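You operate a simulated robot arm through the tools that you are given. There is no shell and no other tool. Be economical: measure what you need, move in short steps, check, and stop when the job is done.

You are at the controls of a simulated robot arm. One attempt, no reset.

JOB
Drip-test the cover, wash it only if the water beads, then dry it.
Fine: lay it in the rinse tray first and leave it there; blue brush and wash tin, blue wipe; dropper arm parked before the wash, tools back where they lay. Where these are worked on the way, their far stop is far enough and under half their travel is too little: dropper arm.

The check looks at the end state, three seconds after you hand in, the way a careful person would. Anything else that was tipped, shoved, dropped, spilled or broken makes it a failure. Lids that push on must go on centred and level and be pressed home; caps that screw on are set level and turned clockwise until they are tight.

ROBOT AND FRAMES
A 7-joint arm with a two-finger parallel gripper, fixed in place. Base frame: the origin is at the foot of the arm, x ahead of it, y to its left, z up; the work surface is at about z = 0. Readings come in mm, rad, newtons and seconds.
With the tool pointing down near the work surface it reaches from about 240 to 620 mm from the base axis. Its first joint turns from -1.152 to 1.152 rad. Payload 2.6 kg.
Tool frame: the origin (TCP) lies between the finger pads and is the grasp point; the fingertips stand 30 mm ahead of it; z points along the fingers, y is the line along which they close. The gripper opens to 94 mm. The fingers are 28 mm wide and 10 mm thick; the gripper's body (50 by 96 mm) begins 55 mm behind the TCP.
Orientation is that of the tool frame in the base frame, as a unit quaternion [x, y, z, w]. With the fingers straight down and closing along the base's y, the tool's x points along the base's -x, its y along +y and its z along -z.

CONTROLS
- The arm moves only by the tool step_arm. Its argument "series" is a list of rows, each a list of 7 numbers: the closure in counts, from 0 (fully open) to 255 (shut), then the shift along the base's x, y, z in cm, then the turn, a rotation vector about the base's x, y, z in rad. In form: [[hand, dx, dy, dz, wx, wy, wz], ...]. A call has 1 to 8 rows; each row is the pose to reach, as a shift and turn from the pose commanded when the call began. Each row takes 0.2 s and may step no farther than 50 mm and 0.15 rad from the row before; otherwise, or with a gripper value out of range, the whole call is refused. Where a pose cannot be reached the arm comes as near as it can. A force on the tool above 90 N (or 10 N above the force at the start of the call, whichever is more), or a blocked arm, ends the call early, and 0.2 s more pass. The fingers move at their own pace (about 72 mm/s each) and stop on an object; they squeeze with about 35 N. The grip force told is the motor's: it shows also when the fingers shut on nothing. Time passes only in rows, and 0.2 s behind the last, so rows that repeat a pose let the fingers close. It gives the time, the measured TCP pose, the force on the tool (base axes), the opening and the grip force at its end, in the units of the frame above (readings bear some noise), with the torque about the TCP (base axes, N m) and any sound that the robot's microphone picked up.
- Cameras (640 x 400 px; columns grow to the right, rows downward): "scene" is fixed at [46.8, 448.4, 583.6]; the picture's right is [-0.59, -0.81, 0.00], its down [-0.39, 0.28, -0.88] and it looks along [0.71, -0.52, -0.48] (base axes); focal length 354 px, centre (320, 200). "wrist" rides on the gripper at [76, 14, -103] in the tool frame; the picture's right is [-0.18, 0.98, 0.00], its down [-0.75, -0.14, -0.64] and it looks along [-0.63, -0.12, 0.77] (tool axes); focal length 243 px, centre (320, 200). There is no depth. A picture from a camera that has moved, and an enlarged one, comes with that camera's place and axes in the base frame and with its lens. The place of the scene camera against the robot may be out by one fixed shift of up to 18 mm in any direction.
- grab_frame(camera): a new picture of that camera. It takes no simulated time.
- enlarge(camera, box): a new picture of the part [left, top, right, bottom] of that camera's present view, enlarged. It takes no simulated time.
- close_job(): hands the job in; it is judged then, once.

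Work in short steps. Places have to be worked out from the pictures, the camera data and where the tool is seen: move nearer, look again, correct. Check each grasp and each placing, and mend what went wrong. You have 120 turns and 84 pictures in all, those below and enlarged ones among them. Open the gripper and draw the arm clear of the work before you hand the job in, unless the task says otherwise; then end with one line.

The tools are called by a JSON object that holds its "fn" and its "kwargs". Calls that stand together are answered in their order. step_arm: Moves the arm, as the interface text tells. Its arguments: {"type":"object","properties":{"series":{"type":"array"}},"required":["series"]} The other tools are called the same way: grab_frame (camera) takes a picture; enlarge (camera, box) takes an enlarged picture of a part of a camera's view; close_job () hands the job in.

At the start:

```text
time: 0.0
position: [300.8, 142.6, 359.5]
tool_rot: [0.001, 1.0, 0.0, 0.0]
force: [-0.1, -0.3, 0.1]
torque: [-0.02, 0.02, -0.01]
width: 93.7
grasp_force: 0.0
```

scene: 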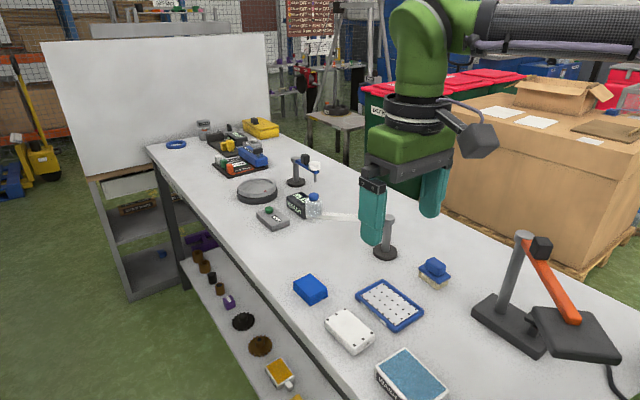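
wrist: 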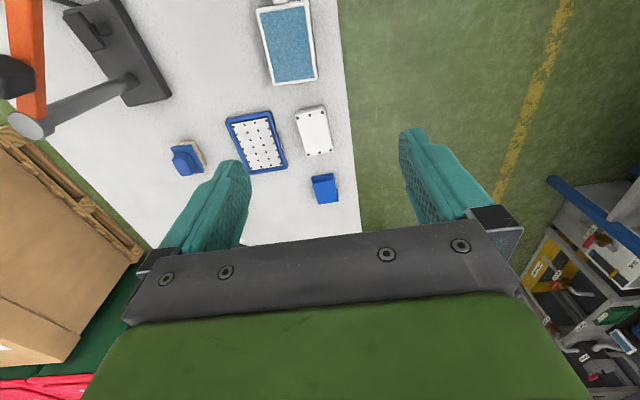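

I start by looking closer at the work area from the scene camera.

{"fn": "enlarge", "kwargs": {"camera": "scene", "box": [270, 200, 480, 400]}}

{"fn": "enlarge", "kwargs": {"camera": "scene", "box": [200, 120, 420, 270]}}

{"fn": "enlarge", "kwargs": {"camera": "wrist", "box": [60, 0, 380, 240]}}

```text
2.00 times, centred on (375, 300) of scene
camera zoom: at [46.8, 448.4, 583.6], right [-0.59, -0.81, 0.0], down [-0.39, 0.28, -0.88], along [0.71, -0.52, -0.48], focal length 709 px, centre (210, 0)
```

zoom: 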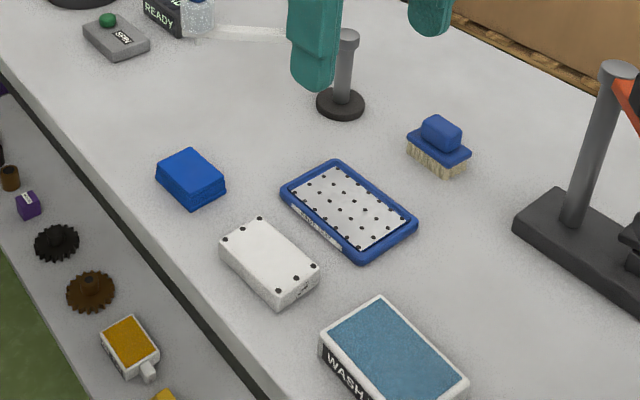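

```text
2.67 times, centred on (310, 195) of scene
camera zoom: at [46.8, 448.4, 583.6], right [-0.59, -0.81, 0.0], down [-0.39, 0.28, -0.88], along [0.71, -0.52, -0.48], focal length 945 px, centre (347, 213)
```

zoom: 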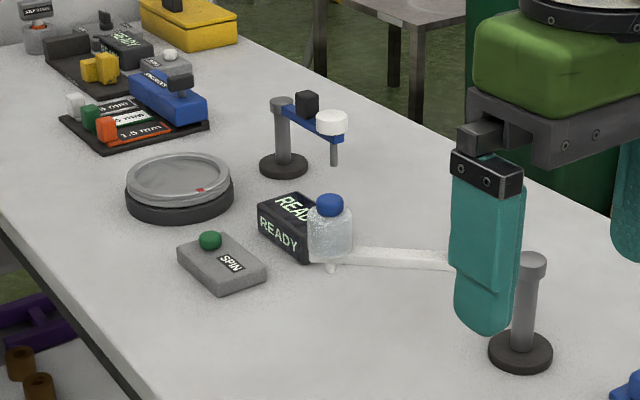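

```text
1.67 times, centred on (220, 120) of wrist
camera zoom: at [222.5, 156.5, 460.8], right [0.18, 0.98, 0.0], down [0.75, -0.14, 0.64], along [0.63, -0.12, -0.77], focal length 404 px, centre (487, 333)
```

zoom: 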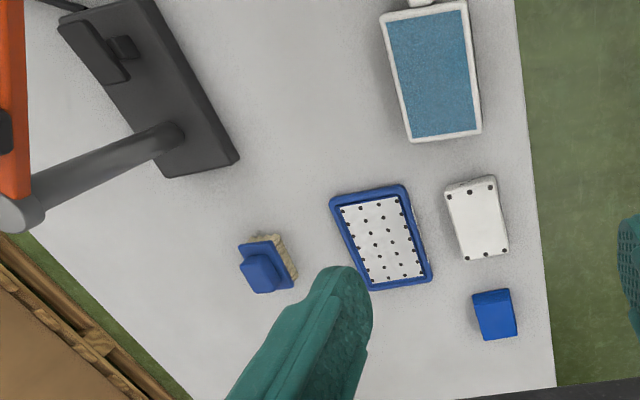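

The labels matter (which tray is which, which arm is the dropper), so I enlarge them further.

{"fn": "enlarge", "kwargs": {"camera": "scene", "box": [345, 270, 435, 345]}}

{"fn": "enlarge", "kwargs": {"camera": "scene", "box": [250, 150, 400, 240]}}

{"fn": "enlarge", "kwargs": {"camera": "scene", "box": [150, 110, 290, 200]}}

{"fn": "enlarge", "kwargs": {"camera": "scene", "box": [440, 220, 640, 380]}}

```text
5.33 times, centred on (390, 308) of scene
camera zoom: at [46.8, 448.4, 583.6], right [-0.59, -0.81, 0.0], down [-0.39, 0.28, -0.88], along [0.71, -0.52, -0.48], focal length 1890 px, centre (-53, -373)
```

zoom: 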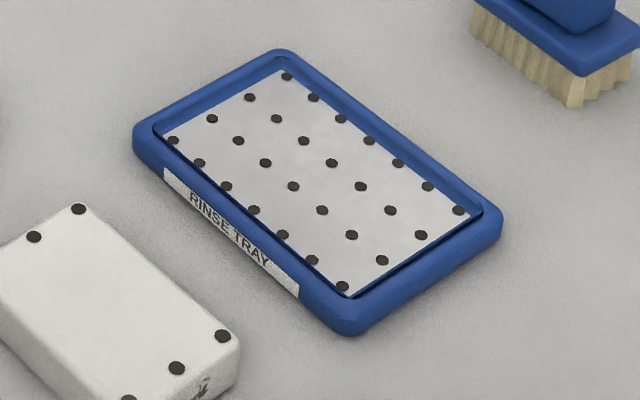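

```text
4.27 times, centred on (325, 195) of scene
camera zoom: at [46.8, 448.4, 583.6], right [-0.59, -0.81, 0.0], down [-0.39, 0.28, -0.88], along [0.71, -0.52, -0.48], focal length 1512 px, centre (299, 221)
```

zoom: 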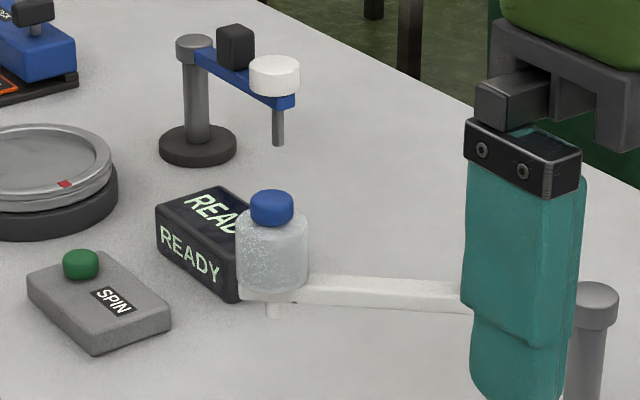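

```text
4.44 times, centred on (220, 155) of scene
camera zoom: at [46.8, 448.4, 583.6], right [-0.59, -0.81, 0.0], down [-0.39, 0.28, -0.88], along [0.71, -0.52, -0.48], focal length 1575 px, centre (764, 400)
```

zoom: 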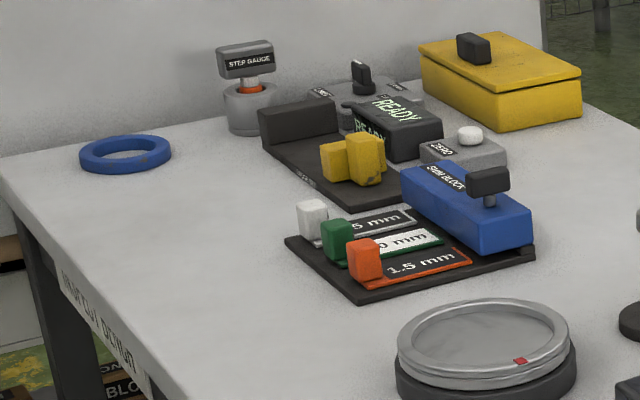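

```text
2.50 times, centred on (540, 300) of scene
camera zoom: at [46.8, 448.4, 583.6], right [-0.59, -0.81, 0.0], down [-0.39, 0.28, -0.88], along [0.71, -0.52, -0.48], focal length 886 px, centre (-230, -50)
```

zoom: 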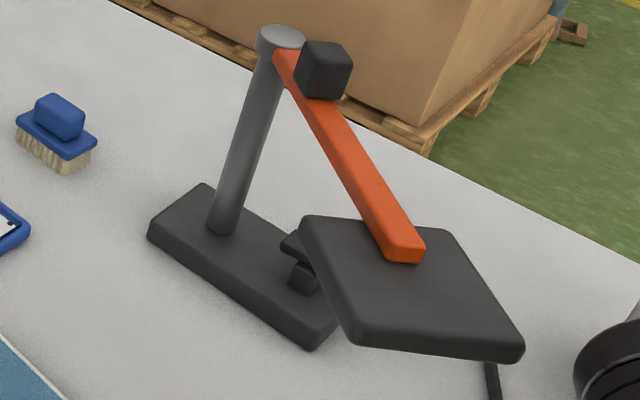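

The perforated blue-rimmed tray is the rinse tray. The dropper arm is the white bottle arm on the post near (568,-153), seemingly about 200 mm long. I move to a lower viewpoint to measure the cover, tray and tools.

{"fn": "step_arm", "kwargs": {"series": [[0, 0, -3.5, -3, 0, 0, 0], [0, 0, -7, -6, 0, 0, 0], [0, 0, -10, -9, 0, 0, 0], [0, -1, -13, -11, 0, 0, 0]]}}

{"fn": "grab_frame", "kwargs": {"camera": "wrist"}}

{"fn": "grab_frame", "kwargs": {"camera": "scene"}}

```text
time: 1.0
position: [289.4, 14.1, 247.9]
tool_rot: [0.001, 1.0, 0.0, 0.0]
force: [-0.3, 0.5, 0.1]
torque: [0.0, -0.01, 0.01]
width: 93.8
grasp_force: 0.0
```

```text
74 pictures are left
camera wrist: at [211.3, 28.0, 350.7], right [0.18, 0.98, 0.0], down [0.75, -0.14, 0.64], along [0.63, -0.12, -0.77], focal length 243 px, centre (320, 200)
```

wrist: 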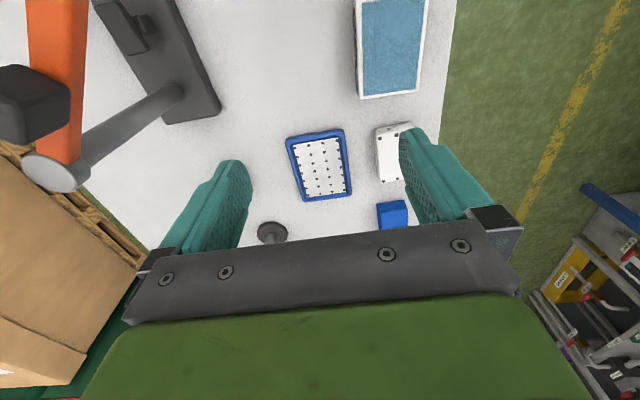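

```text
73 pictures are left
```

scene: 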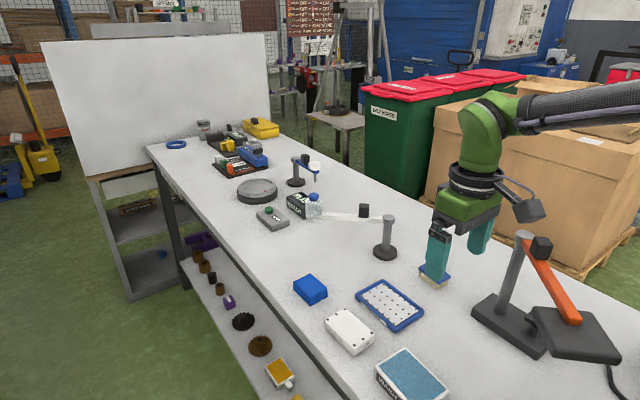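

The dropper arm has a dark grip knob near its post. I enlarge both views for measurement.

{"fn": "enlarge", "kwargs": {"camera": "scene", "box": [280, 180, 420, 270]}}

{"fn": "enlarge", "kwargs": {"camera": "wrist", "box": [240, 110, 440, 250]}}

```text
4.44 times, centred on (350, 225) of scene
camera zoom: at [46.8, 448.4, 583.6], right [-0.59, -0.81, 0.0], down [-0.39, 0.28, -0.88], along [0.71, -0.52, -0.48], focal length 1575 px, centre (187, 89)
```

zoom: 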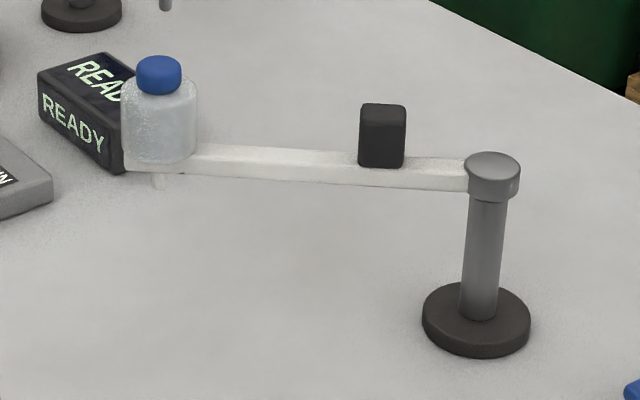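

```text
2.86 times, centred on (340, 180) of wrist
camera zoom: at [211.3, 28.0, 350.7], right [0.18, 0.98, 0.0], down [0.75, -0.14, 0.64], along [0.63, -0.12, -0.77], focal length 693 px, centre (263, 257)
```

zoom: 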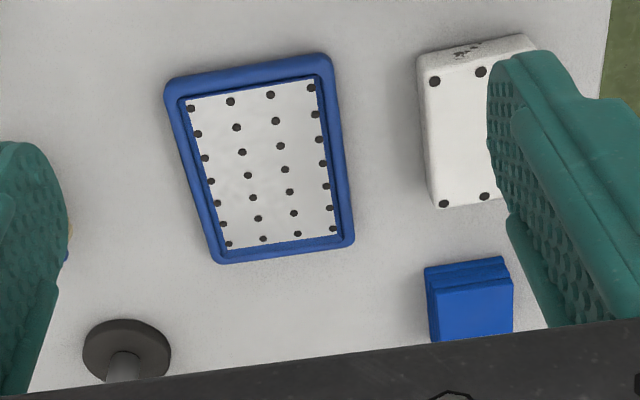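

Estimates: tray centre ≈(425,-11), axis aligned, 124×86; cover centre ≈(420,107); wipe ≈(548,102); brush ≈(420,-153); wash tin ≈(270,98). I go over toward the cover for a centred view.

{"fn": "step_arm", "kwargs": {"series": [[0, 0.5, 4, -1, 0, 0, 0], [0, 1, 7, -3, 0, 0, 0], [0, 1.5, 9.3, -5, 0, 0, 0]]}}

{"fn": "grab_frame", "kwargs": {"camera": "wrist"}}

```text
time: 1.8
position: [305.3, 105.1, 198.2]
tool_rot: [0.001, 1.0, -0.001, -0.001]
force: [0.9, -0.2, -0.6]
torque: [0.03, 0.0, -0.01]
width: 94.0
grasp_force: 0.1
```

```text
70 pictures are left
camera wrist: at [228.6, 119.7, 299.4], right [0.19, 0.98, 0.0], down [0.75, -0.14, 0.64], along [0.63, -0.12, -0.77], focal length 243 px, centre (320, 200)
```

wrist: 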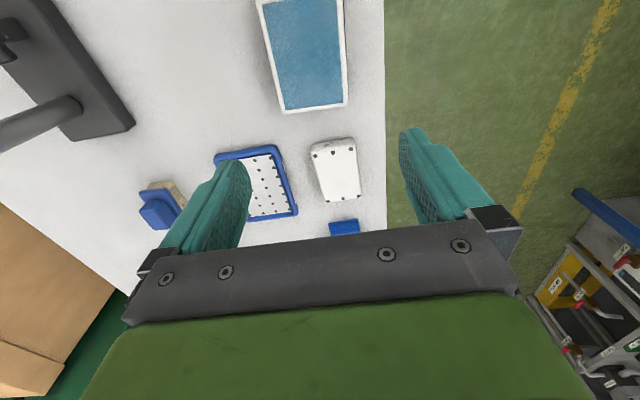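

{"fn": "enlarge", "kwargs": {"camera": "wrist", "box": [280, 120, 400, 210]}}

```text
4.44 times, centred on (340, 165) of wrist
camera zoom: at [228.6, 119.7, 299.4], right [0.19, 0.98, 0.0], down [0.75, -0.14, 0.64], along [0.63, -0.12, -0.77], focal length 1078 px, centre (231, 356)
```

zoom: 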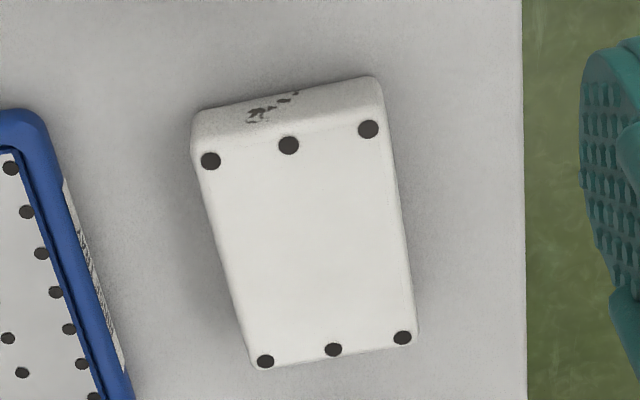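

Cover's six rivets give its centre ≈(420.4,108.7), yaw ≈+2°, height ≈25. I move above it, fingers straddling its 57 mm width.

{"fn": "step_arm", "kwargs": {"series": [[0, 4, 0.1, -2, 0, 0, 0.035], [0, 8, 0.2, -5, 0, 0, 0.035], [0, 11.5, 0.36, -8, 0, 0, 0.035], [0, 11.5, 0.36, -12, 0, 0, 0.035], [0, 11.5, 0.36, -12, 0, 0, 0.035]]}}

{"fn": "grab_frame", "kwargs": {"camera": "wrist"}}

{"fn": "enlarge", "kwargs": {"camera": "scene", "box": [290, 240, 450, 360]}}

```text
time: 3.0
position: [420.3, 108.1, 77.2]
tool_rot: [-0.018, 1.0, -0.001, 0.0]
force: [0.9, -0.8, -0.9]
torque: [0.02, 0.01, -0.02]
width: 94.1
grasp_force: 0.0
```

```text
68 pictures are left
camera wrist: at [343.2, 119.8, 179.3], right [0.15, 0.99, 0.0], down [0.76, -0.12, 0.64], along [0.64, -0.1, -0.77], focal length 243 px, centre (320, 200)
```

wrist: 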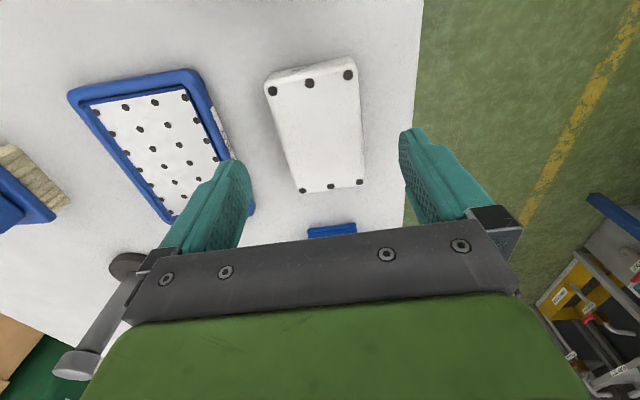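

```text
3.33 times, centred on (370, 300) of scene
camera zoom: at [46.8, 448.4, 583.6], right [-0.59, -0.81, 0.0], down [-0.39, 0.28, -0.88], along [0.71, -0.52, -0.48], focal length 1181 px, centre (153, -133)
```

zoom: 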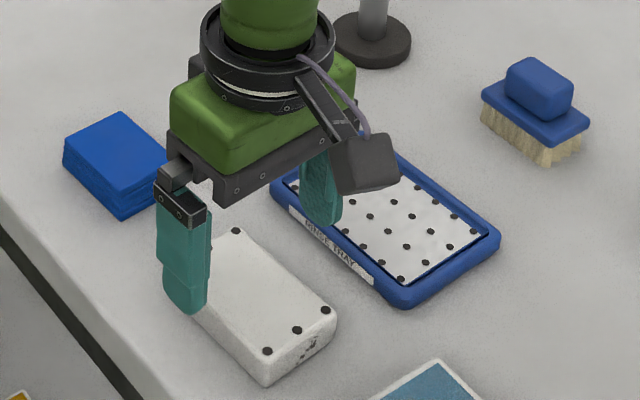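

The centred pose is confirmed (cover centre (420.3,108.9)). I lower so only the upper half of the cover is gripped, then close.

{"fn": "step_arm", "kwargs": {"series": [[0, 0, 0.07, -2, 0, 0, 0], [0, 0, 0.07, -3.5, 0, 0, 0], [120, 0, 0.07, -3.5, 0, 0, 0], [255, 0, 0.07, -3.5, 0, 0, 0], [255, 0, 0.07, -3.5, 0, 0, 0], [255, 0, 0.07, -3.5, 0, 0, 0]]}}

```text
time: 4.4
position: [421.5, 110.1, 44.5]
tool_rot: [-0.018, 1.0, 0.0, -0.001]
force: [-0.2, -0.2, -1.1]
torque: [-0.02, 0.01, -0.01]
width: 57.5
grasp_force: 35.0
```

Gripped at 57.5 mm. Lift and carry over the tray, squaring up the yaw.

{"fn": "step_arm", "kwargs": {"series": [[255, 0, 0, 3, 0, 0, 0], [255, 0, 0, 5, 0, 0, 0], [255, 0.2, -4, 5, 0, 0, -0.015], [255, 0.4, -8, 5, 0, 0, -0.035], [255, 0.5, -12.1, 5, 0, 0, -0.035], [255, 0.5, -12.1, 5, 0, 0, -0.035]]}}

{"fn": "grab_frame", "kwargs": {"camera": "wrist"}}

{"fn": "enlarge", "kwargs": {"camera": "scene", "box": [310, 220, 470, 340]}}

```text
time: 5.8
position: [424.6, -9.8, 93.2]
tool_rot: [0.0, 1.0, 0.0, 0.0]
force: [0.6, 0.4, -3.5]
torque: [-0.01, 0.0, -0.02]
width: 57.5
grasp_force: 35.1
```

```text
66 pictures are left
camera wrist: at [348.0, 3.5, 194.8], right [0.18, 0.98, 0.0], down [0.75, -0.14, 0.64], along [0.63, -0.12, -0.77], focal length 243 px, centre (320, 200)
```

wrist: 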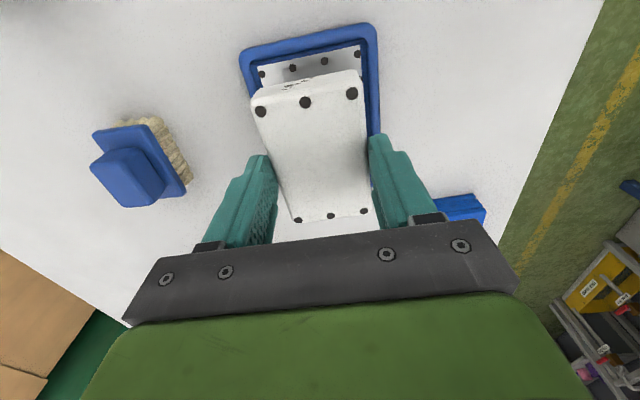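

```text
3.33 times, centred on (390, 280) of scene
camera zoom: at [46.8, 448.4, 583.6], right [-0.59, -0.81, 0.0], down [-0.39, 0.28, -0.88], along [0.71, -0.52, -0.48], focal length 1181 px, centre (87, -67)
```

zoom: 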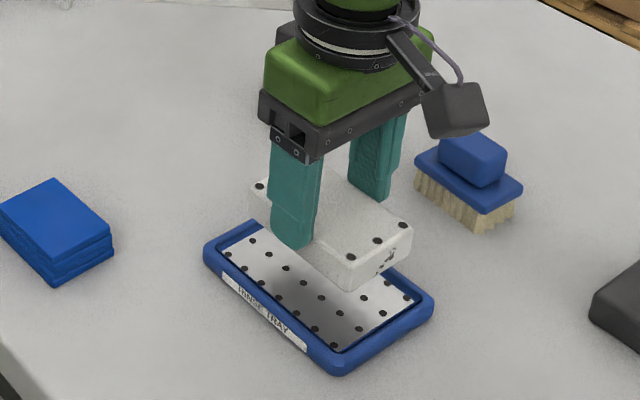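

The tray's outer edges agree with centre ≈(425.5,-10). Lowering the cover toward the tray floor, slowly at the end.

{"fn": "step_arm", "kwargs": {"series": [[255, 0.1, -0.06, -2, 0, 0, 0], [255, 0.1, -0.06, -3.5, 0, 0, 0], [255, 0.1, -0.06, -4.0, 0, 0, 0], [255, 0.1, -0.06, -4.3, 0, 0, 0]]}}

{"fn": "enlarge", "kwargs": {"camera": "scene", "box": [340, 250, 440, 340]}}

```text
time: 6.8
position: [426.7, -11.2, 53.4]
tool_rot: [0.001, 1.0, 0.001, 0.002]
force: [-8.6, 2.2, 27.3]
torque: [0.09, 0.27, 0.03]
width: 58.2
grasp_force: 35.0
```

```text
4.44 times, centred on (390, 295) of scene
camera zoom: at [46.6, 448.4, 583.6], right [-0.59, -0.81, 0.0], down [-0.38, 0.28, -0.88], along [0.71, -0.52, -0.48], focal length 1575 px, centre (9, -222)
```

zoom: 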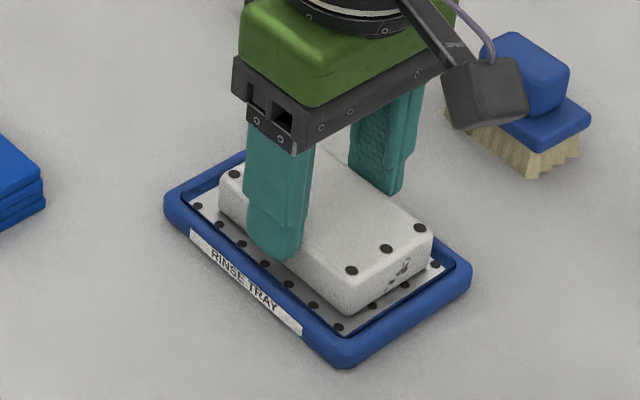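

Contact with the tray floor at TCP z≈53 (floor ≈9 mm), the cover sits inside the rim. I relieve the push, open, and rise.

{"fn": "step_arm", "kwargs": {"series": [[255, 0, 0, 0.25, 0, 0, 0], [100, 0, 0, 0.3, 0, 0, 0], [0, 0, 0, 0.3, 0, 0, 0], [0, 0, 0, 0.3, 0, 0, 0], [0, 0, 0, 3, 0, 0, 0], [0, 0, 0, 7, 0, 0, 0], [0, -4, 0, 10, 0, 0, 0], [0, -8, 0, 12, 0, 0, 0]]}}

{"fn": "grab_frame", "kwargs": {"camera": "wrist"}}

{"fn": "enlarge", "kwargs": {"camera": "scene", "box": [340, 250, 440, 340]}}

```text
time: 8.6
position: [346.6, -14.2, 171.4]
tool_rot: [0.001, 1.0, 0.0, 0.0]
force: [-0.3, 0.5, -0.3]
torque: [0.01, 0.0, -0.02]
width: 94.0
grasp_force: 0.1
```

```text
63 pictures are left
camera wrist: at [268.3, 0.3, 274.1], right [0.18, 0.98, 0.0], down [0.75, -0.14, 0.64], along [0.63, -0.12, -0.77], focal length 243 px, centre (320, 200)
```

wrist: 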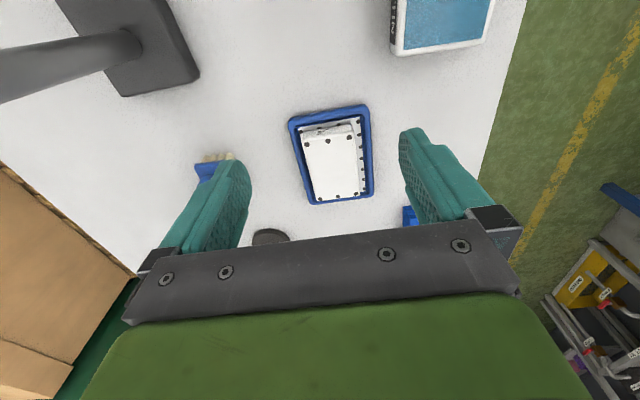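

```text
4.44 times, centred on (390, 295) of scene
camera zoom: at [46.8, 448.4, 583.6], right [-0.59, -0.81, 0.0], down [-0.39, 0.28, -0.88], along [0.71, -0.52, -0.48], focal length 1575 px, centre (9, -222)
```

zoom: 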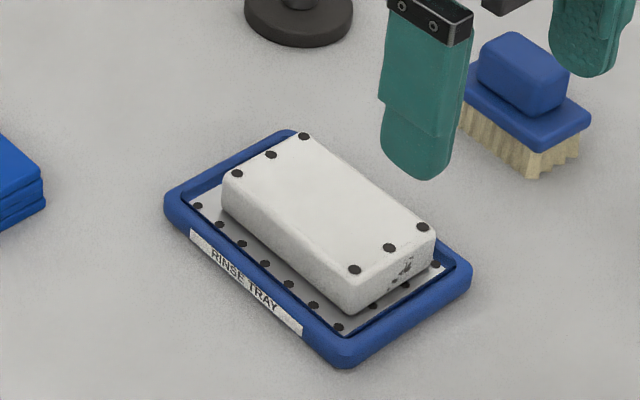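

Cover lies flat in the tray. Next the dropper arm: post est. (564,-140), knob est. ≈(630,-113). I move for a closer wrist view of it.

{"fn": "step_arm", "kwargs": {"series": [[0, 4, -3, 3, 0, 0, 0], [0, 8, -6, 6, 0, 0, 0], [0, 12, -9, 8, 0, 0, 0], [0, 14, -10, 8, 0, 0, 0], [0, 14, -10, 8, 0, 0, 0]]}}

{"fn": "grab_frame", "kwargs": {"camera": "wrist"}}

```text
refused: row 1 steps farther than a row can; nothing moved
```

```text
61 pictures are left
camera wrist: at [268.3, 0.3, 274.1], right [0.18, 0.98, 0.0], down [0.75, -0.14, 0.64], along [0.63, -0.12, -0.77], focal length 243 px, centre (320, 200)
```

wrist: 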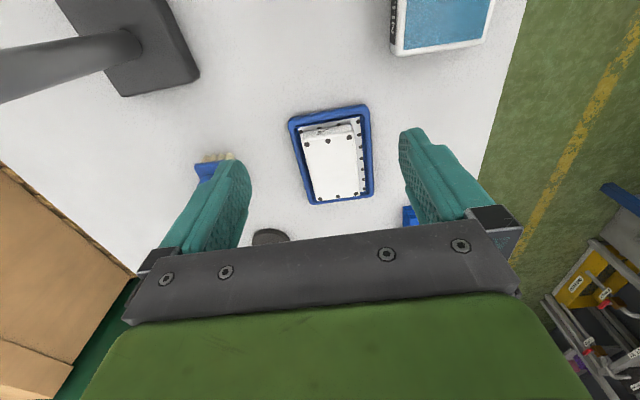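

The steps were slightly too long; I use shorter ones.

{"fn": "step_arm", "kwargs": {"series": [[0, 3, -2, 2, 0, 0, 0], [0, 6, -4, 4, 0, 0, 0], [0, 9, -6, 6, 0, 0, 0], [0, 12, -8, 8, 0, 0, 0], [0, 14.5, -10, 8, 0, 0, 0], [0, 14.5, -10, 8, 0, 0, 0]]}}

{"fn": "grab_frame", "kwargs": {"camera": "wrist"}}

```text
time: 10.0
position: [492.0, -113.5, 250.5]
tool_rot: [0.001, 1.0, 0.0, 0.0]
force: [0.1, -0.2, 1.0]
torque: [0.02, -0.01, -0.01]
width: 93.9
grasp_force: 0.1
```

```text
60 pictures are left
camera wrist: at [414.0, -99.5, 352.2], right [0.18, 0.98, 0.0], down [0.75, -0.14, 0.64], along [0.63, -0.12, -0.77], focal length 243 px, centre (320, 200)
```

wrist: 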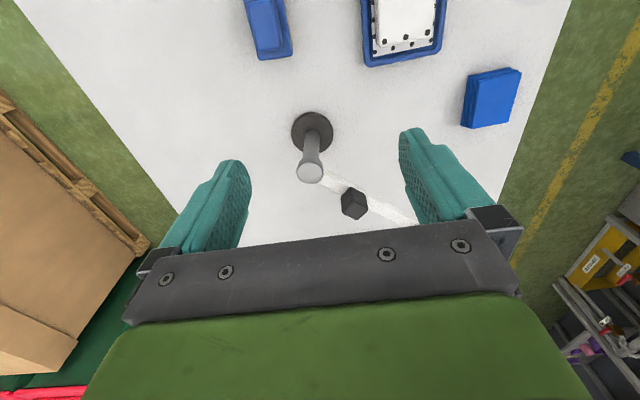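

{"fn": "enlarge", "kwargs": {"camera": "wrist", "box": [270, 90, 430, 240]}}

```text
2.67 times, centred on (350, 165) of wrist
camera zoom: at [414.0, -99.5, 352.2], right [0.18, 0.98, 0.0], down [0.75, -0.14, 0.64], along [0.63, -0.12, -0.77], focal length 647 px, centre (240, 293)
```

zoom: 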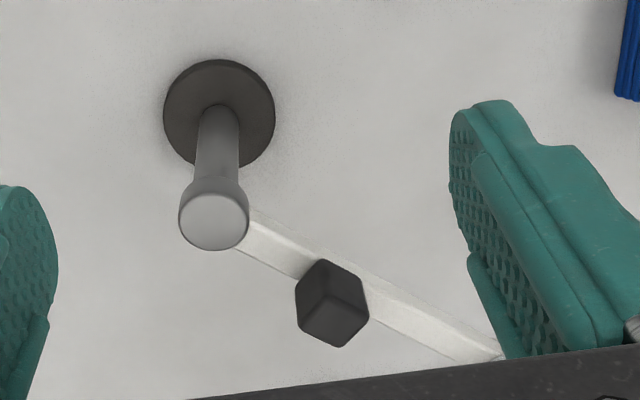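

Post at (564,-140), top z≈117; arm points ≈44° from x; knob (≈22 mm square, z 112–137) at ≈(614,-94), radius 68. I approach above it with the fingers turned −46° so they close along the arm.

{"fn": "step_arm", "kwargs": {"series": [[92, 2, 0.3, -0.5, 0, 0, -0.13], [92, 4, 0.6, -1, 0, 0, -0.26], [92, 6, 0.9, -1.5, 0, 0, -0.39], [92, 8, 1.3, -2, 0, 0, -0.52], [92, 10, 1.6, -3, 0, 0, -0.66], [92, 12.2, 1.95, -5, 0, 0, -0.8], [92, 12.2, 1.95, -5, 0, 0, -0.8]]}}

{"fn": "grab_frame", "kwargs": {"camera": "wrist"}}

{"fn": "enlarge", "kwargs": {"camera": "scene", "box": [300, 150, 440, 260]}}

```text
time: 11.6
position: [592.0, -65.8, 194.0]
tool_rot: [0.39, 0.921, 0.0, 0.0]
force: [0.0, 0.3, 0.1]
torque: [-0.01, 0.0, -0.01]
width: 59.9
grasp_force: 0.0
out of reach, approached as far as the arm can: row 5, 6, 7
```

```text
58 pictures are left
camera wrist: at [548.5, -2.9, 296.1], right [0.83, 0.55, 0.0], down [0.42, -0.64, 0.64], along [0.35, -0.54, -0.77], focal length 243 px, centre (320, 200)
```

wrist: 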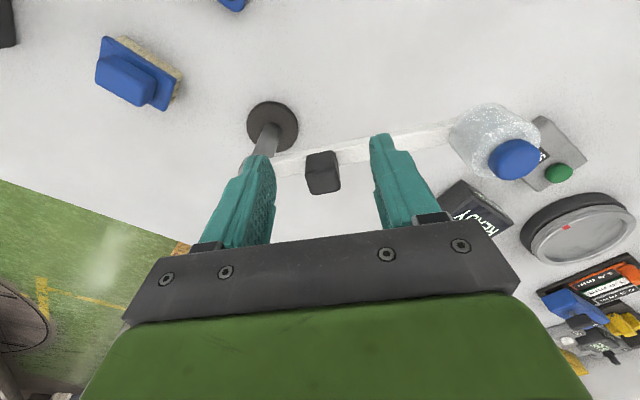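

```text
3.64 times, centred on (370, 205) of scene
camera zoom: at [46.7, 448.4, 583.6], right [-0.59, -0.81, 0.0], down [-0.39, 0.28, -0.88], along [0.71, -0.52, -0.48], focal length 1289 px, centre (138, 182)
```

zoom: 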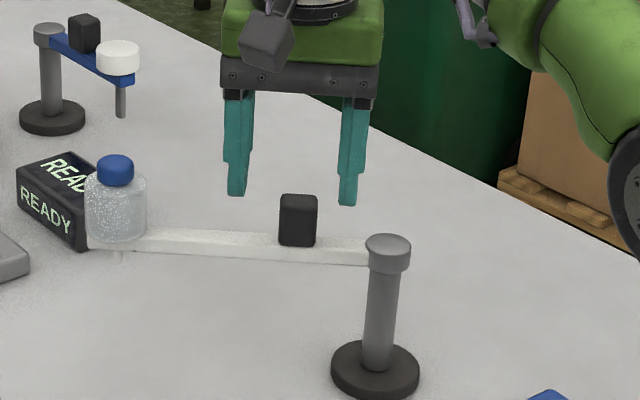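

The vertical tool falls short by ~25 mm here. I tilt the fingers outward about their closing axis to gain reach, staying above the knob.

{"fn": "step_arm", "kwargs": {"series": [[92, 0, 0, 0, -0.1, -0.095, 0], [92, 0, 0, 0, -0.2, -0.19, 0], [92, 0, 0, 0, -0.23, -0.22, 0], [92, 0, 0, 0, -0.23, -0.22, 0]]}}

```text
time: 12.6
position: [593.6, -68.5, 193.6]
tool_rot: [0.385, 0.909, -0.063, 0.147]
force: [-0.1, -0.4, -0.5]
torque: [-0.02, 0.05, 0.0]
width: 60.1
grasp_force: 0.0
```

Tilt works with the position kept. Now shift over the knob at z≈168 and look.

{"fn": "step_arm", "kwargs": {"series": [[92, 0.8, -1.0, -1, 0, 0, 0], [92, 1.6, -2.1, -2.5, 0, 0, 0], [92, 1.6, -2.1, -2.5, 0, 0, 0]]}}

{"fn": "grab_frame", "kwargs": {"camera": "wrist"}}

{"fn": "enlarge", "kwargs": {"camera": "scene", "box": [300, 150, 440, 260]}}

```text
time: 13.4
position: [609.0, -88.6, 166.4]
tool_rot: [0.385, 0.909, -0.063, 0.146]
force: [-1.1, -0.1, 0.2]
torque: [0.01, 0.02, 0.02]
width: 60.0
grasp_force: 0.0
```

```text
56 pictures are left
camera wrist: at [546.2, -4.1, 239.5], right [0.83, 0.56, 0.06], down [0.26, -0.47, 0.85], along [0.5, -0.69, -0.53], focal length 243 px, centre (320, 200)
```

wrist: 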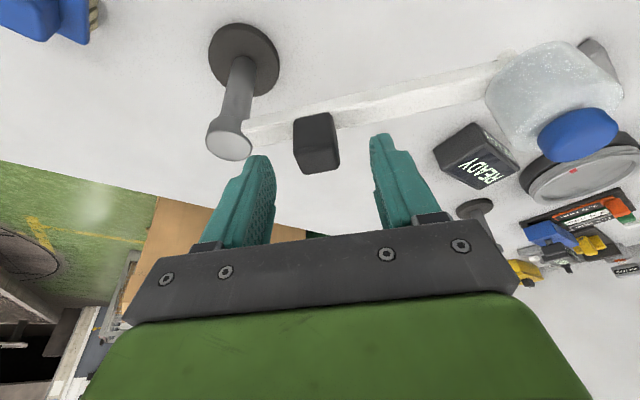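

```text
3.64 times, centred on (370, 205) of scene
camera zoom: at [46.8, 448.4, 583.6], right [-0.59, -0.81, 0.0], down [-0.39, 0.28, -0.88], along [0.71, -0.52, -0.48], focal length 1289 px, centre (138, 182)
```

zoom: 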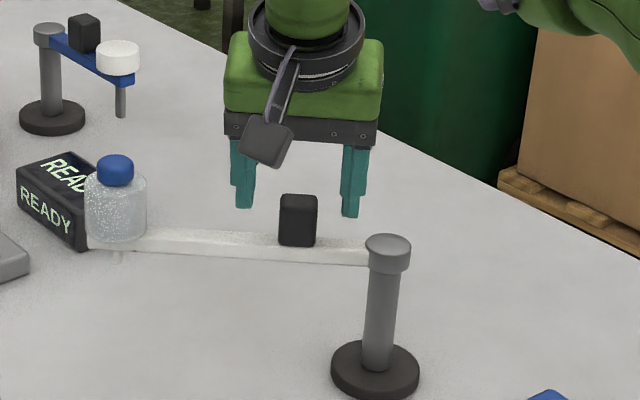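

The knob projects where predicted and is centred between the fingers. Descend 19 mm and close on it.

{"fn": "step_arm", "kwargs": {"series": [[92, 0.05, -0.08, -1, 0, 0, 0], [92, 0.05, -0.08, -1.9, 0, 0, 0], [180, 0.05, -0.08, -1.9, 0, 0, 0], [255, 0.05, -0.08, -1.9, 0, 0, 0], [255, 0.05, -0.08, -1.9, 0, 0, 0]]}}

{"fn": "enlarge", "kwargs": {"camera": "scene", "box": [300, 150, 440, 260]}}

```text
time: 14.6
position: [609.1, -89.8, 148.3]
tool_rot: [0.385, 0.909, -0.064, 0.145]
force: [-12.9, -3.4, 0.0]
torque: [0.25, -0.55, 0.68]
width: 27.1
grasp_force: 44.8
```

```text
3.64 times, centred on (370, 205) of scene
camera zoom: at [46.7, 448.4, 583.6], right [-0.59, -0.81, 0.0], down [-0.39, 0.28, -0.88], along [0.71, -0.52, -0.48], focal length 1289 px, centre (138, 182)
```

zoom: 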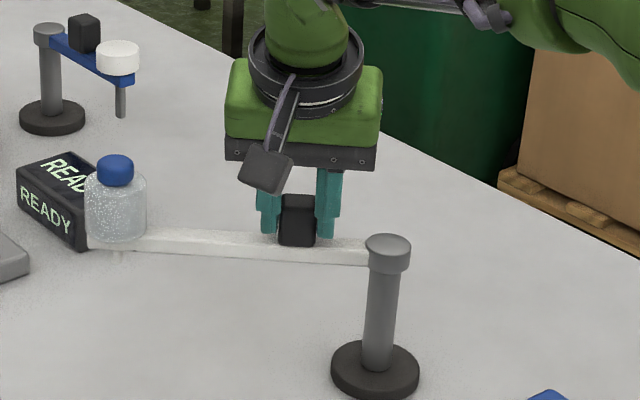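

Knob gripped (27 mm). I swing it counter-clockwise about the post, first ~27°, rotating the tool along.

{"fn": "step_arm", "kwargs": {"series": [[255, -0.63, 0.5, 0, 0, 0, 0.12], [255, -1.32, 0.93, 0, 0, 0, 0.24], [255, -2.06, 1.27, 0, 0, 0, 0.36], [255, -2.83, 1.52, 0, 0, 0, 0.48]]}}

{"fn": "enlarge", "kwargs": {"camera": "scene", "box": [300, 150, 440, 260]}}

```text
time: 15.6
position: [579.9, -77.4, 148.2]
tool_rot: [0.159, 0.975, -0.03, 0.155]
force: [12.0, -22.9, -18.1]
torque: [0.45, -0.81, 0.93]
width: 26.5
grasp_force: 45.0
```

```text
3.64 times, centred on (370, 205) of scene
camera zoom: at [46.9, 448.4, 583.6], right [-0.59, -0.81, 0.0], down [-0.39, 0.28, -0.88], along [0.71, -0.52, -0.48], focal length 1289 px, centre (138, 182)
```

zoom: 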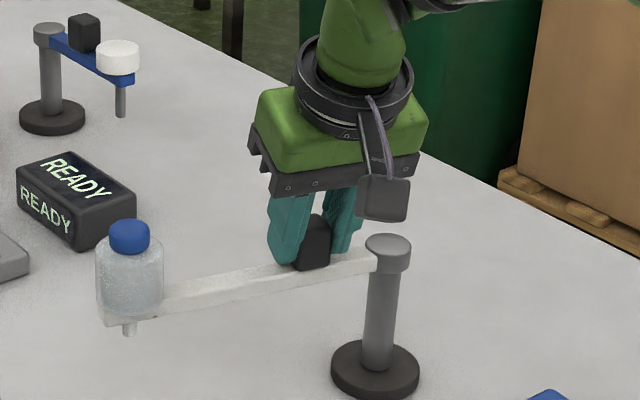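

The arm swings freely. I continue with a slightly smaller radius to ease the outward pull.

{"fn": "step_arm", "kwargs": {"series": [[255, -0.82, -0.05, 0, 0, 0, 0.12], [255, -1.6, 0, 0, 0, 0, 0.24], [255, -2.39, -0.03, 0, 0, 0, 0.36], [255, -3.16, -0.16, 0, 0, 0, 0.48], [255, -3.92, -0.38, 0, 0, 0, 0.6], [255, -4.64, -0.7, 0, 0, 0, 0.72]]}}

{"fn": "enlarge", "kwargs": {"camera": "scene", "box": [300, 150, 460, 320]}}

```text
time: 17.0
position: [536.4, -85.7, 148.7]
tool_rot: [-0.197, 0.967, 0.024, 0.158]
force: [33.3, -28.9, -24.0]
torque: [0.41, 0.27, 0.77]
width: 26.9
grasp_force: 44.9
```

```text
2.35 times, centred on (380, 235) of scene
camera zoom: at [47.0, 448.3, 583.6], right [-0.59, -0.81, 0.0], down [-0.39, 0.28, -0.88], along [0.71, -0.52, -0.48], focal length 834 px, centre (179, 118)
```

zoom: 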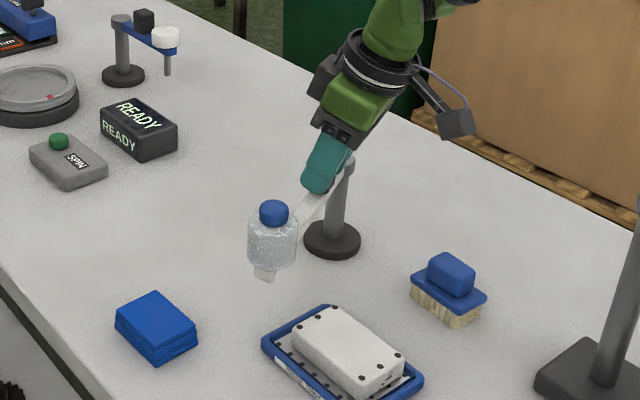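

Swing continues well; the bottle nears the tray. I reduce the radius further and go on toward the far stop.

{"fn": "step_arm", "kwargs": {"series": [[255, -0.39, -0.61, -0.1, 0, 0, 0.1], [255, -0.99, -1.04, -0.1, 0, 0, 0.22], [255, -1.53, -1.55, -0.1, 0, 0, 0.34], [255, -1.86, -1.92, -0.1, 0, 0, 0.42]]}}

{"fn": "enlarge", "kwargs": {"camera": "scene", "box": [320, 200, 460, 340]}}

```text
time: 18.0
position: [518.2, -101.9, 148.6]
tool_rot: [-0.395, 0.905, 0.056, 0.149]
force: [40.2, -18.5, -17.0]
torque: [0.26, 0.63, -0.27]
width: 26.3
grasp_force: 45.2
```

```text
2.86 times, centred on (390, 270) of scene
camera zoom: at [46.9, 448.4, 583.6], right [-0.59, -0.81, 0.0], down [-0.39, 0.28, -0.88], along [0.71, -0.52, -0.48], focal length 1012 px, centre (120, 0)
```

zoom: 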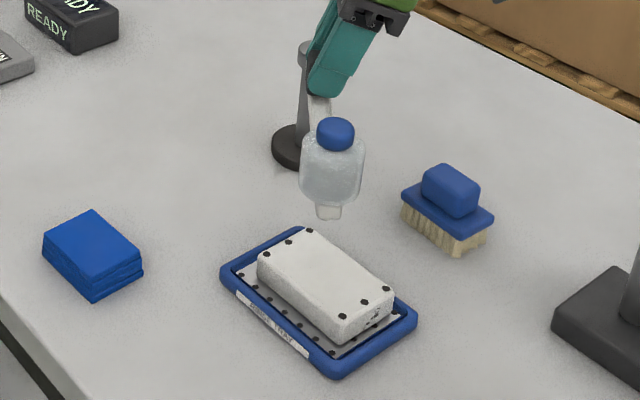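

The bottle is now about over the cover. I nudge a little further to feel for the far stop and listen/look for a drip.

{"fn": "step_arm", "kwargs": {"series": [[255, -0.1, -0.25, 0, 0, 0, 0.05], [255, -0.26, -0.5, 0, 0, 0, 0.1], [255, -0.26, -0.5, 0, 0, 0, 0.1]]}}

{"fn": "enlarge", "kwargs": {"camera": "scene", "box": [340, 220, 440, 340]}}

```text
time: 18.8
position: [517.5, -104.7, 149.1]
tool_rot: [-0.44, 0.884, 0.065, 0.147]
force: [51.7, -3.8, -18.0]
torque: [0.21, -0.29, -1.16]
width: 28.0
grasp_force: 44.8
```

```text
3.33 times, centred on (390, 280) of scene
camera zoom: at [46.9, 448.4, 583.6], right [-0.59, -0.81, 0.0], down [-0.39, 0.28, -0.88], along [0.71, -0.52, -0.48], focal length 1181 px, centre (87, -67)
```

zoom: 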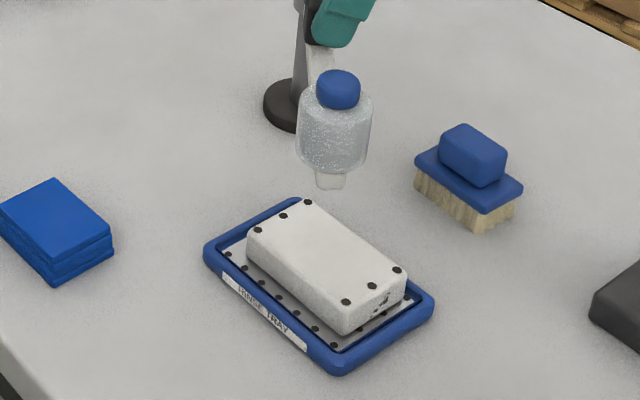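

The far stop is reached (force and twist rise, no further motion). I relax the twist, release the knob, and lift away; then I'll look at the bulb.

{"fn": "step_arm", "kwargs": {"series": [[255, 0.2, 0.3, 0, 0, 0, -0.08], [120, 0.3, 0.3, 0, 0, 0, -0.08], [92, 0.3, 0.3, 0, 0, 0, -0.08], [92, 0, 0, 3, 0, 0, -0.08], [92, -1, -1, 6, 0, 0, -0.08], [92, -3, -1, 9, 0, 0, -0.2], [92, -6, -1, 10, 0, 0, -0.34]]}}

{"fn": "enlarge", "kwargs": {"camera": "scene", "box": [320, 200, 460, 340]}}

{"fn": "grab_frame", "kwargs": {"camera": "wrist"}}

```text
time: 20.4
position: [454.4, -114.8, 249.7]
tool_rot: [-0.281, 0.947, 0.045, 0.152]
force: [-0.2, 0.5, 0.3]
torque: [-0.01, 0.03, -0.01]
width: 60.2
grasp_force: 0.1
```

```text
2.86 times, centred on (390, 270) of scene
camera zoom: at [46.8, 448.4, 583.6], right [-0.59, -0.81, 0.0], down [-0.39, 0.28, -0.88], along [0.71, -0.52, -0.48], focal length 1012 px, centre (120, 0)
```

zoom: 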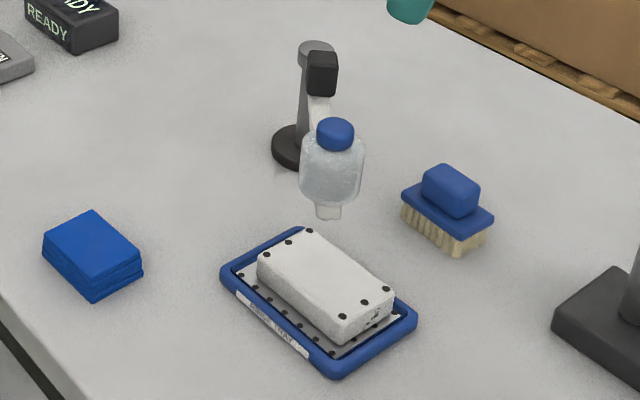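

```text
48 pictures are left
camera wrist: at [358.1, -159.9, 323.6], right [-0.39, 0.92, 0.06], down [0.51, 0.16, 0.85], along [0.77, 0.36, -0.53], focal length 243 px, centre (320, 200)
```

wrist: 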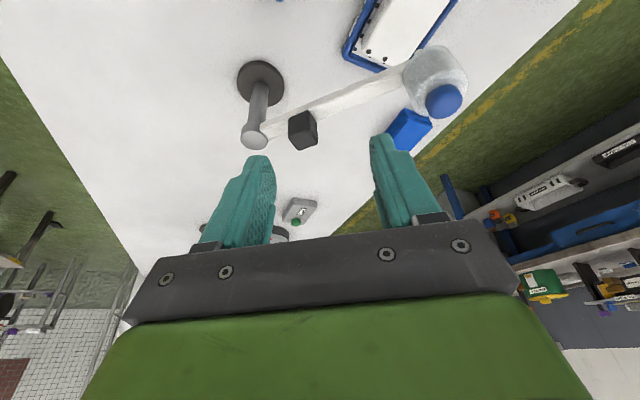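

Bulb ≈(427,-12), top z≈160. I level the tool, close the fingers, and move above the bulb to press it from above.

{"fn": "step_arm", "kwargs": {"series": [[255, 0, 0, 0, -0.07, 0.107, 0], [255, 0, 2.5, 0, -0.14, 0.214, 0], [255, -1, 5, 0, -0.174, 0.267, 0], [255, -2, 8, 0, -0.174, 0.267, 0], [255, -2.7, 10.3, 0, -0.174, 0.267, 0], [255, -2.7, 10.3, 0, -0.174, 0.267, 0]]}}

{"fn": "enlarge", "kwargs": {"camera": "scene", "box": [320, 170, 460, 310]}}

{"fn": "grab_frame", "kwargs": {"camera": "wrist"}}

```text
time: 21.8
position: [427.0, -12.1, 249.7]
tool_rot: [-0.286, 0.958, -0.001, 0.0]
force: [0.0, 0.8, -0.6]
torque: [-0.01, 0.0, 0.02]
width: 0.0
grasp_force: 32.8
```

```text
2.86 times, centred on (390, 240) of scene
camera zoom: at [46.7, 448.4, 583.6], right [-0.59, -0.81, 0.0], down [-0.39, 0.28, -0.88], along [0.71, -0.52, -0.48], focal length 1012 px, centre (120, 86)
```

zoom: 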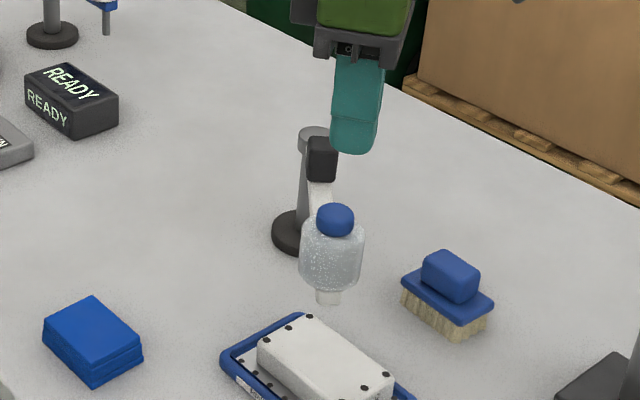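

```text
46 pictures are left
camera wrist: at [353.7, -41.9, 350.9], right [-0.38, 0.92, 0.0], down [0.71, 0.3, 0.64], along [0.59, 0.25, -0.77], focal length 243 px, centre (320, 200)
```

wrist: 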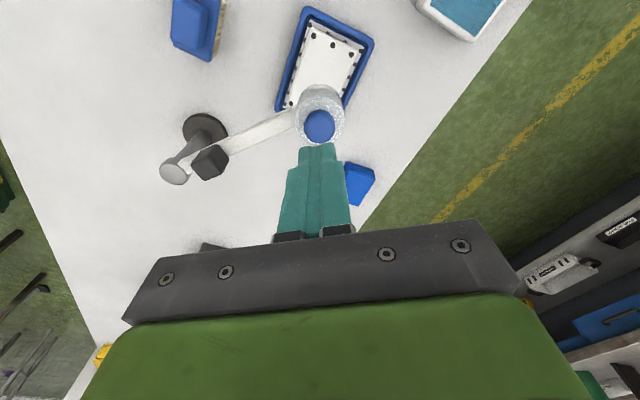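

The bulb sits right below at (426,-12). I descend towards it, slowly at the end, to find contact.

{"fn": "step_arm", "kwargs": {"series": [[255, 0, 0, -2.5, 0, 0, 0], [255, 0, 0, -4.5, 0, 0, 0], [255, 0, 0, -5, 0, 0, 0], [255, 0, 0, -5.4, 0, 0, 0], [255, 0, 0, -5.8, 0, 0, 0]]}}

{"fn": "enlarge", "kwargs": {"camera": "scene", "box": [330, 200, 450, 330]}}

```text
time: 23.0
position: [426.6, -12.0, 189.7]
tool_rot: [-0.285, 0.958, -0.002, 0.0]
force: [0.6, -0.5, 3.2]
torque: [0.01, 0.0, -0.03]
width: 0.0
grasp_force: 33.1
heard: click
```

```text
3.08 times, centred on (390, 265) of scene
camera zoom: at [46.8, 448.4, 583.6], right [-0.59, -0.81, 0.0], down [-0.39, 0.28, -0.88], along [0.71, -0.52, -0.48], focal length 1090 px, centre (105, 0)
```

zoom: 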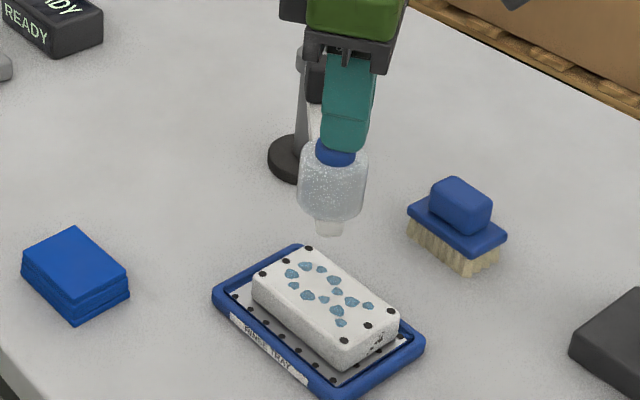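

A click, and water lies on the cover. I lift off the bulb and look at how the water behaves.

{"fn": "step_arm", "kwargs": {"series": [[255, 0, 0, 2, 0, 0, 0], [255, 0, 0, 5, 0, 0, 0], [255, -3, -3, 7, 0, 0, 0], [255, -3, -3, 7, 0, 0, 0]]}}

{"fn": "enlarge", "kwargs": {"camera": "scene", "box": [360, 260, 420, 320]}}

```text
time: 24.0
position: [396.1, -42.4, 259.8]
tool_rot: [-0.286, 0.958, -0.001, 0.0]
force: [0.4, 1.0, 0.1]
torque: [-0.02, 0.02, 0.04]
width: 0.0
grasp_force: 33.0
```

```text
6.67 times, centred on (390, 290) of scene
camera zoom: at [46.8, 448.4, 583.6], right [-0.59, -0.81, 0.0], down [-0.39, 0.28, -0.88], along [0.71, -0.52, -0.48], focal length 2362 px, centre (-147, -400)
```

zoom: 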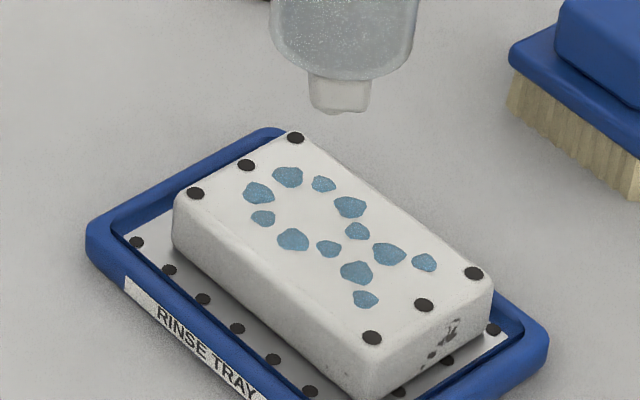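

The water stands in separate beads, so washing is required. First I park the dropper arm: go back toward the knob (≈(521,-100)), turned to match the arm direction.

{"fn": "step_arm", "kwargs": {"series": [[92, 2, -2, 0, 0, 0, 0.12], [92, 5, -4.5, 0, 0, 0, 0.25], [92, 8.4, -6.8, -1.5, 0, 0, 0.25], [92, 8.4, -6.8, -2.5, 0, 0, 0.25], [92, 8.4, -6.8, -2.5, 0, 0, 0.25]]}}

{"fn": "step_arm", "kwargs": {"series": [[92, 1, 0, 0, 0.09, -0.084, 0], [92, 2.5, 0, -1, 0.17, -0.158, 0], [92, 3.7, 0.5, -3, 0.234, -0.218, 0], [92, 3.7, 0.5, -5.5, 0.234, -0.218, 0], [92, 3.7, 0.5, -5.5, 0.234, -0.218, 0]]}}

{"fn": "grab_frame", "kwargs": {"camera": "wrist"}}

```text
time: 25.2
position: [482.9, -109.2, 236.2]
tool_rot: [-0.403, 0.915, -0.001, 0.0]
force: [-0.7, -1.0, -0.9]
torque: [0.0, 0.01, 0.04]
width: 60.2
grasp_force: 0.1
```

```text
time: 26.4
position: [519.8, -104.4, 180.3]
tool_rot: [-0.398, 0.903, 0.062, 0.147]
force: [-0.9, 0.7, -0.1]
torque: [-0.02, 0.01, -0.03]
width: 60.1
grasp_force: 0.1
```

```text
43 pictures are left
camera wrist: at [437.1, -171.3, 253.5], right [-0.61, 0.79, 0.05], down [0.45, 0.28, 0.85], along [0.66, 0.54, -0.53], focal length 243 px, centre (320, 200)
```

wrist: 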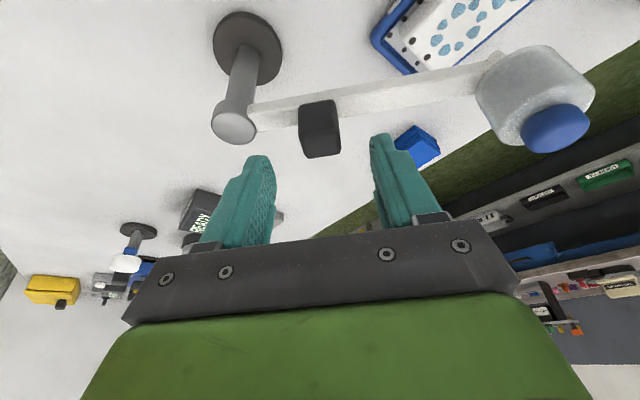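

Knob is centred between the fingers. Descend to the same grip height and close.

{"fn": "step_arm", "kwargs": {"series": [[92, 0, 0.2, -1.8, 0, 0, 0], [92, 0, 0.2, -3.2, 0, 0, 0], [180, 0, 0.2, -3.2, 0, 0, 0], [255, 0, 0.2, -3.2, 0, 0, 0], [255, 0, 0.2, -3.2, 0, 0, 0]]}}

```text
time: 27.6
position: [518.5, -103.2, 148.5]
tool_rot: [-0.396, 0.904, 0.062, 0.146]
force: [0.7, 1.0, 0.7]
torque: [0.34, 0.23, -0.59]
width: 26.0
grasp_force: 44.5
```

Gripped again (26 mm). Swing back clockwise about the refined pivot (570,-140).

{"fn": "step_arm", "kwargs": {"series": [[255, 0.56, 0.68, 0, 0, 0, -0.14], [255, 1.22, 1.28, 0, 0, 0, -0.28], [255, 1.95, 1.78, 0, 0, 0, -0.42], [255, 2.74, 2.17, 0, 0, 0, -0.56], [255, 3.58, 2.45, 0, 0, 0, -0.7], [255, 4.45, 2.61, 0, 0, 0, -0.84], [255, 5.34, 2.65, 0, 0, 0, -0.98]]}}

```text
time: 29.2
position: [571.9, -77.1, 146.8]
tool_rot: [0.075, 0.984, -0.014, 0.16]
force: [2.8, -3.7, -0.8]
torque: [1.1, 0.67, 0.26]
width: 25.8
grasp_force: 45.3
```

Very low forces: pivot is right. Complete the swing to the parked position.

{"fn": "step_arm", "kwargs": {"series": [[255, 0.88, -0.09, 0, 0, 0, -0.14], [255, 1.74, -0.3, 0, 0, 0, -0.28], [255, 2.56, -0.63, 0, 0, 0, -0.42], [255, 3.23, -1.0, 0, 0, 0, -0.54], [255, 3.79, -1.41, 0, 0, 0, -0.65], [255, 4.03, -1.61, 0, 0, 0, -0.7]]}}

{"fn": "enlarge", "kwargs": {"camera": "scene", "box": [280, 180, 420, 270]}}

```text
time: 30.6
position: [609.2, -90.3, 148.6]
tool_rot: [0.411, 0.899, -0.065, 0.138]
force: [-39.8, 10.5, 10.7]
torque: [0.86, -0.11, 0.71]
width: 28.3
grasp_force: 44.9
```

```text
4.44 times, centred on (350, 225) of scene
camera zoom: at [46.6, 448.4, 583.6], right [-0.59, -0.81, 0.0], down [-0.38, 0.28, -0.88], along [0.71, -0.52, -0.48], focal length 1575 px, centre (187, 89)
```

zoom: 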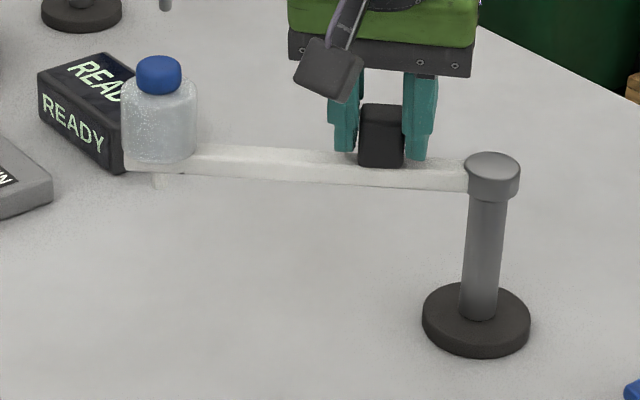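

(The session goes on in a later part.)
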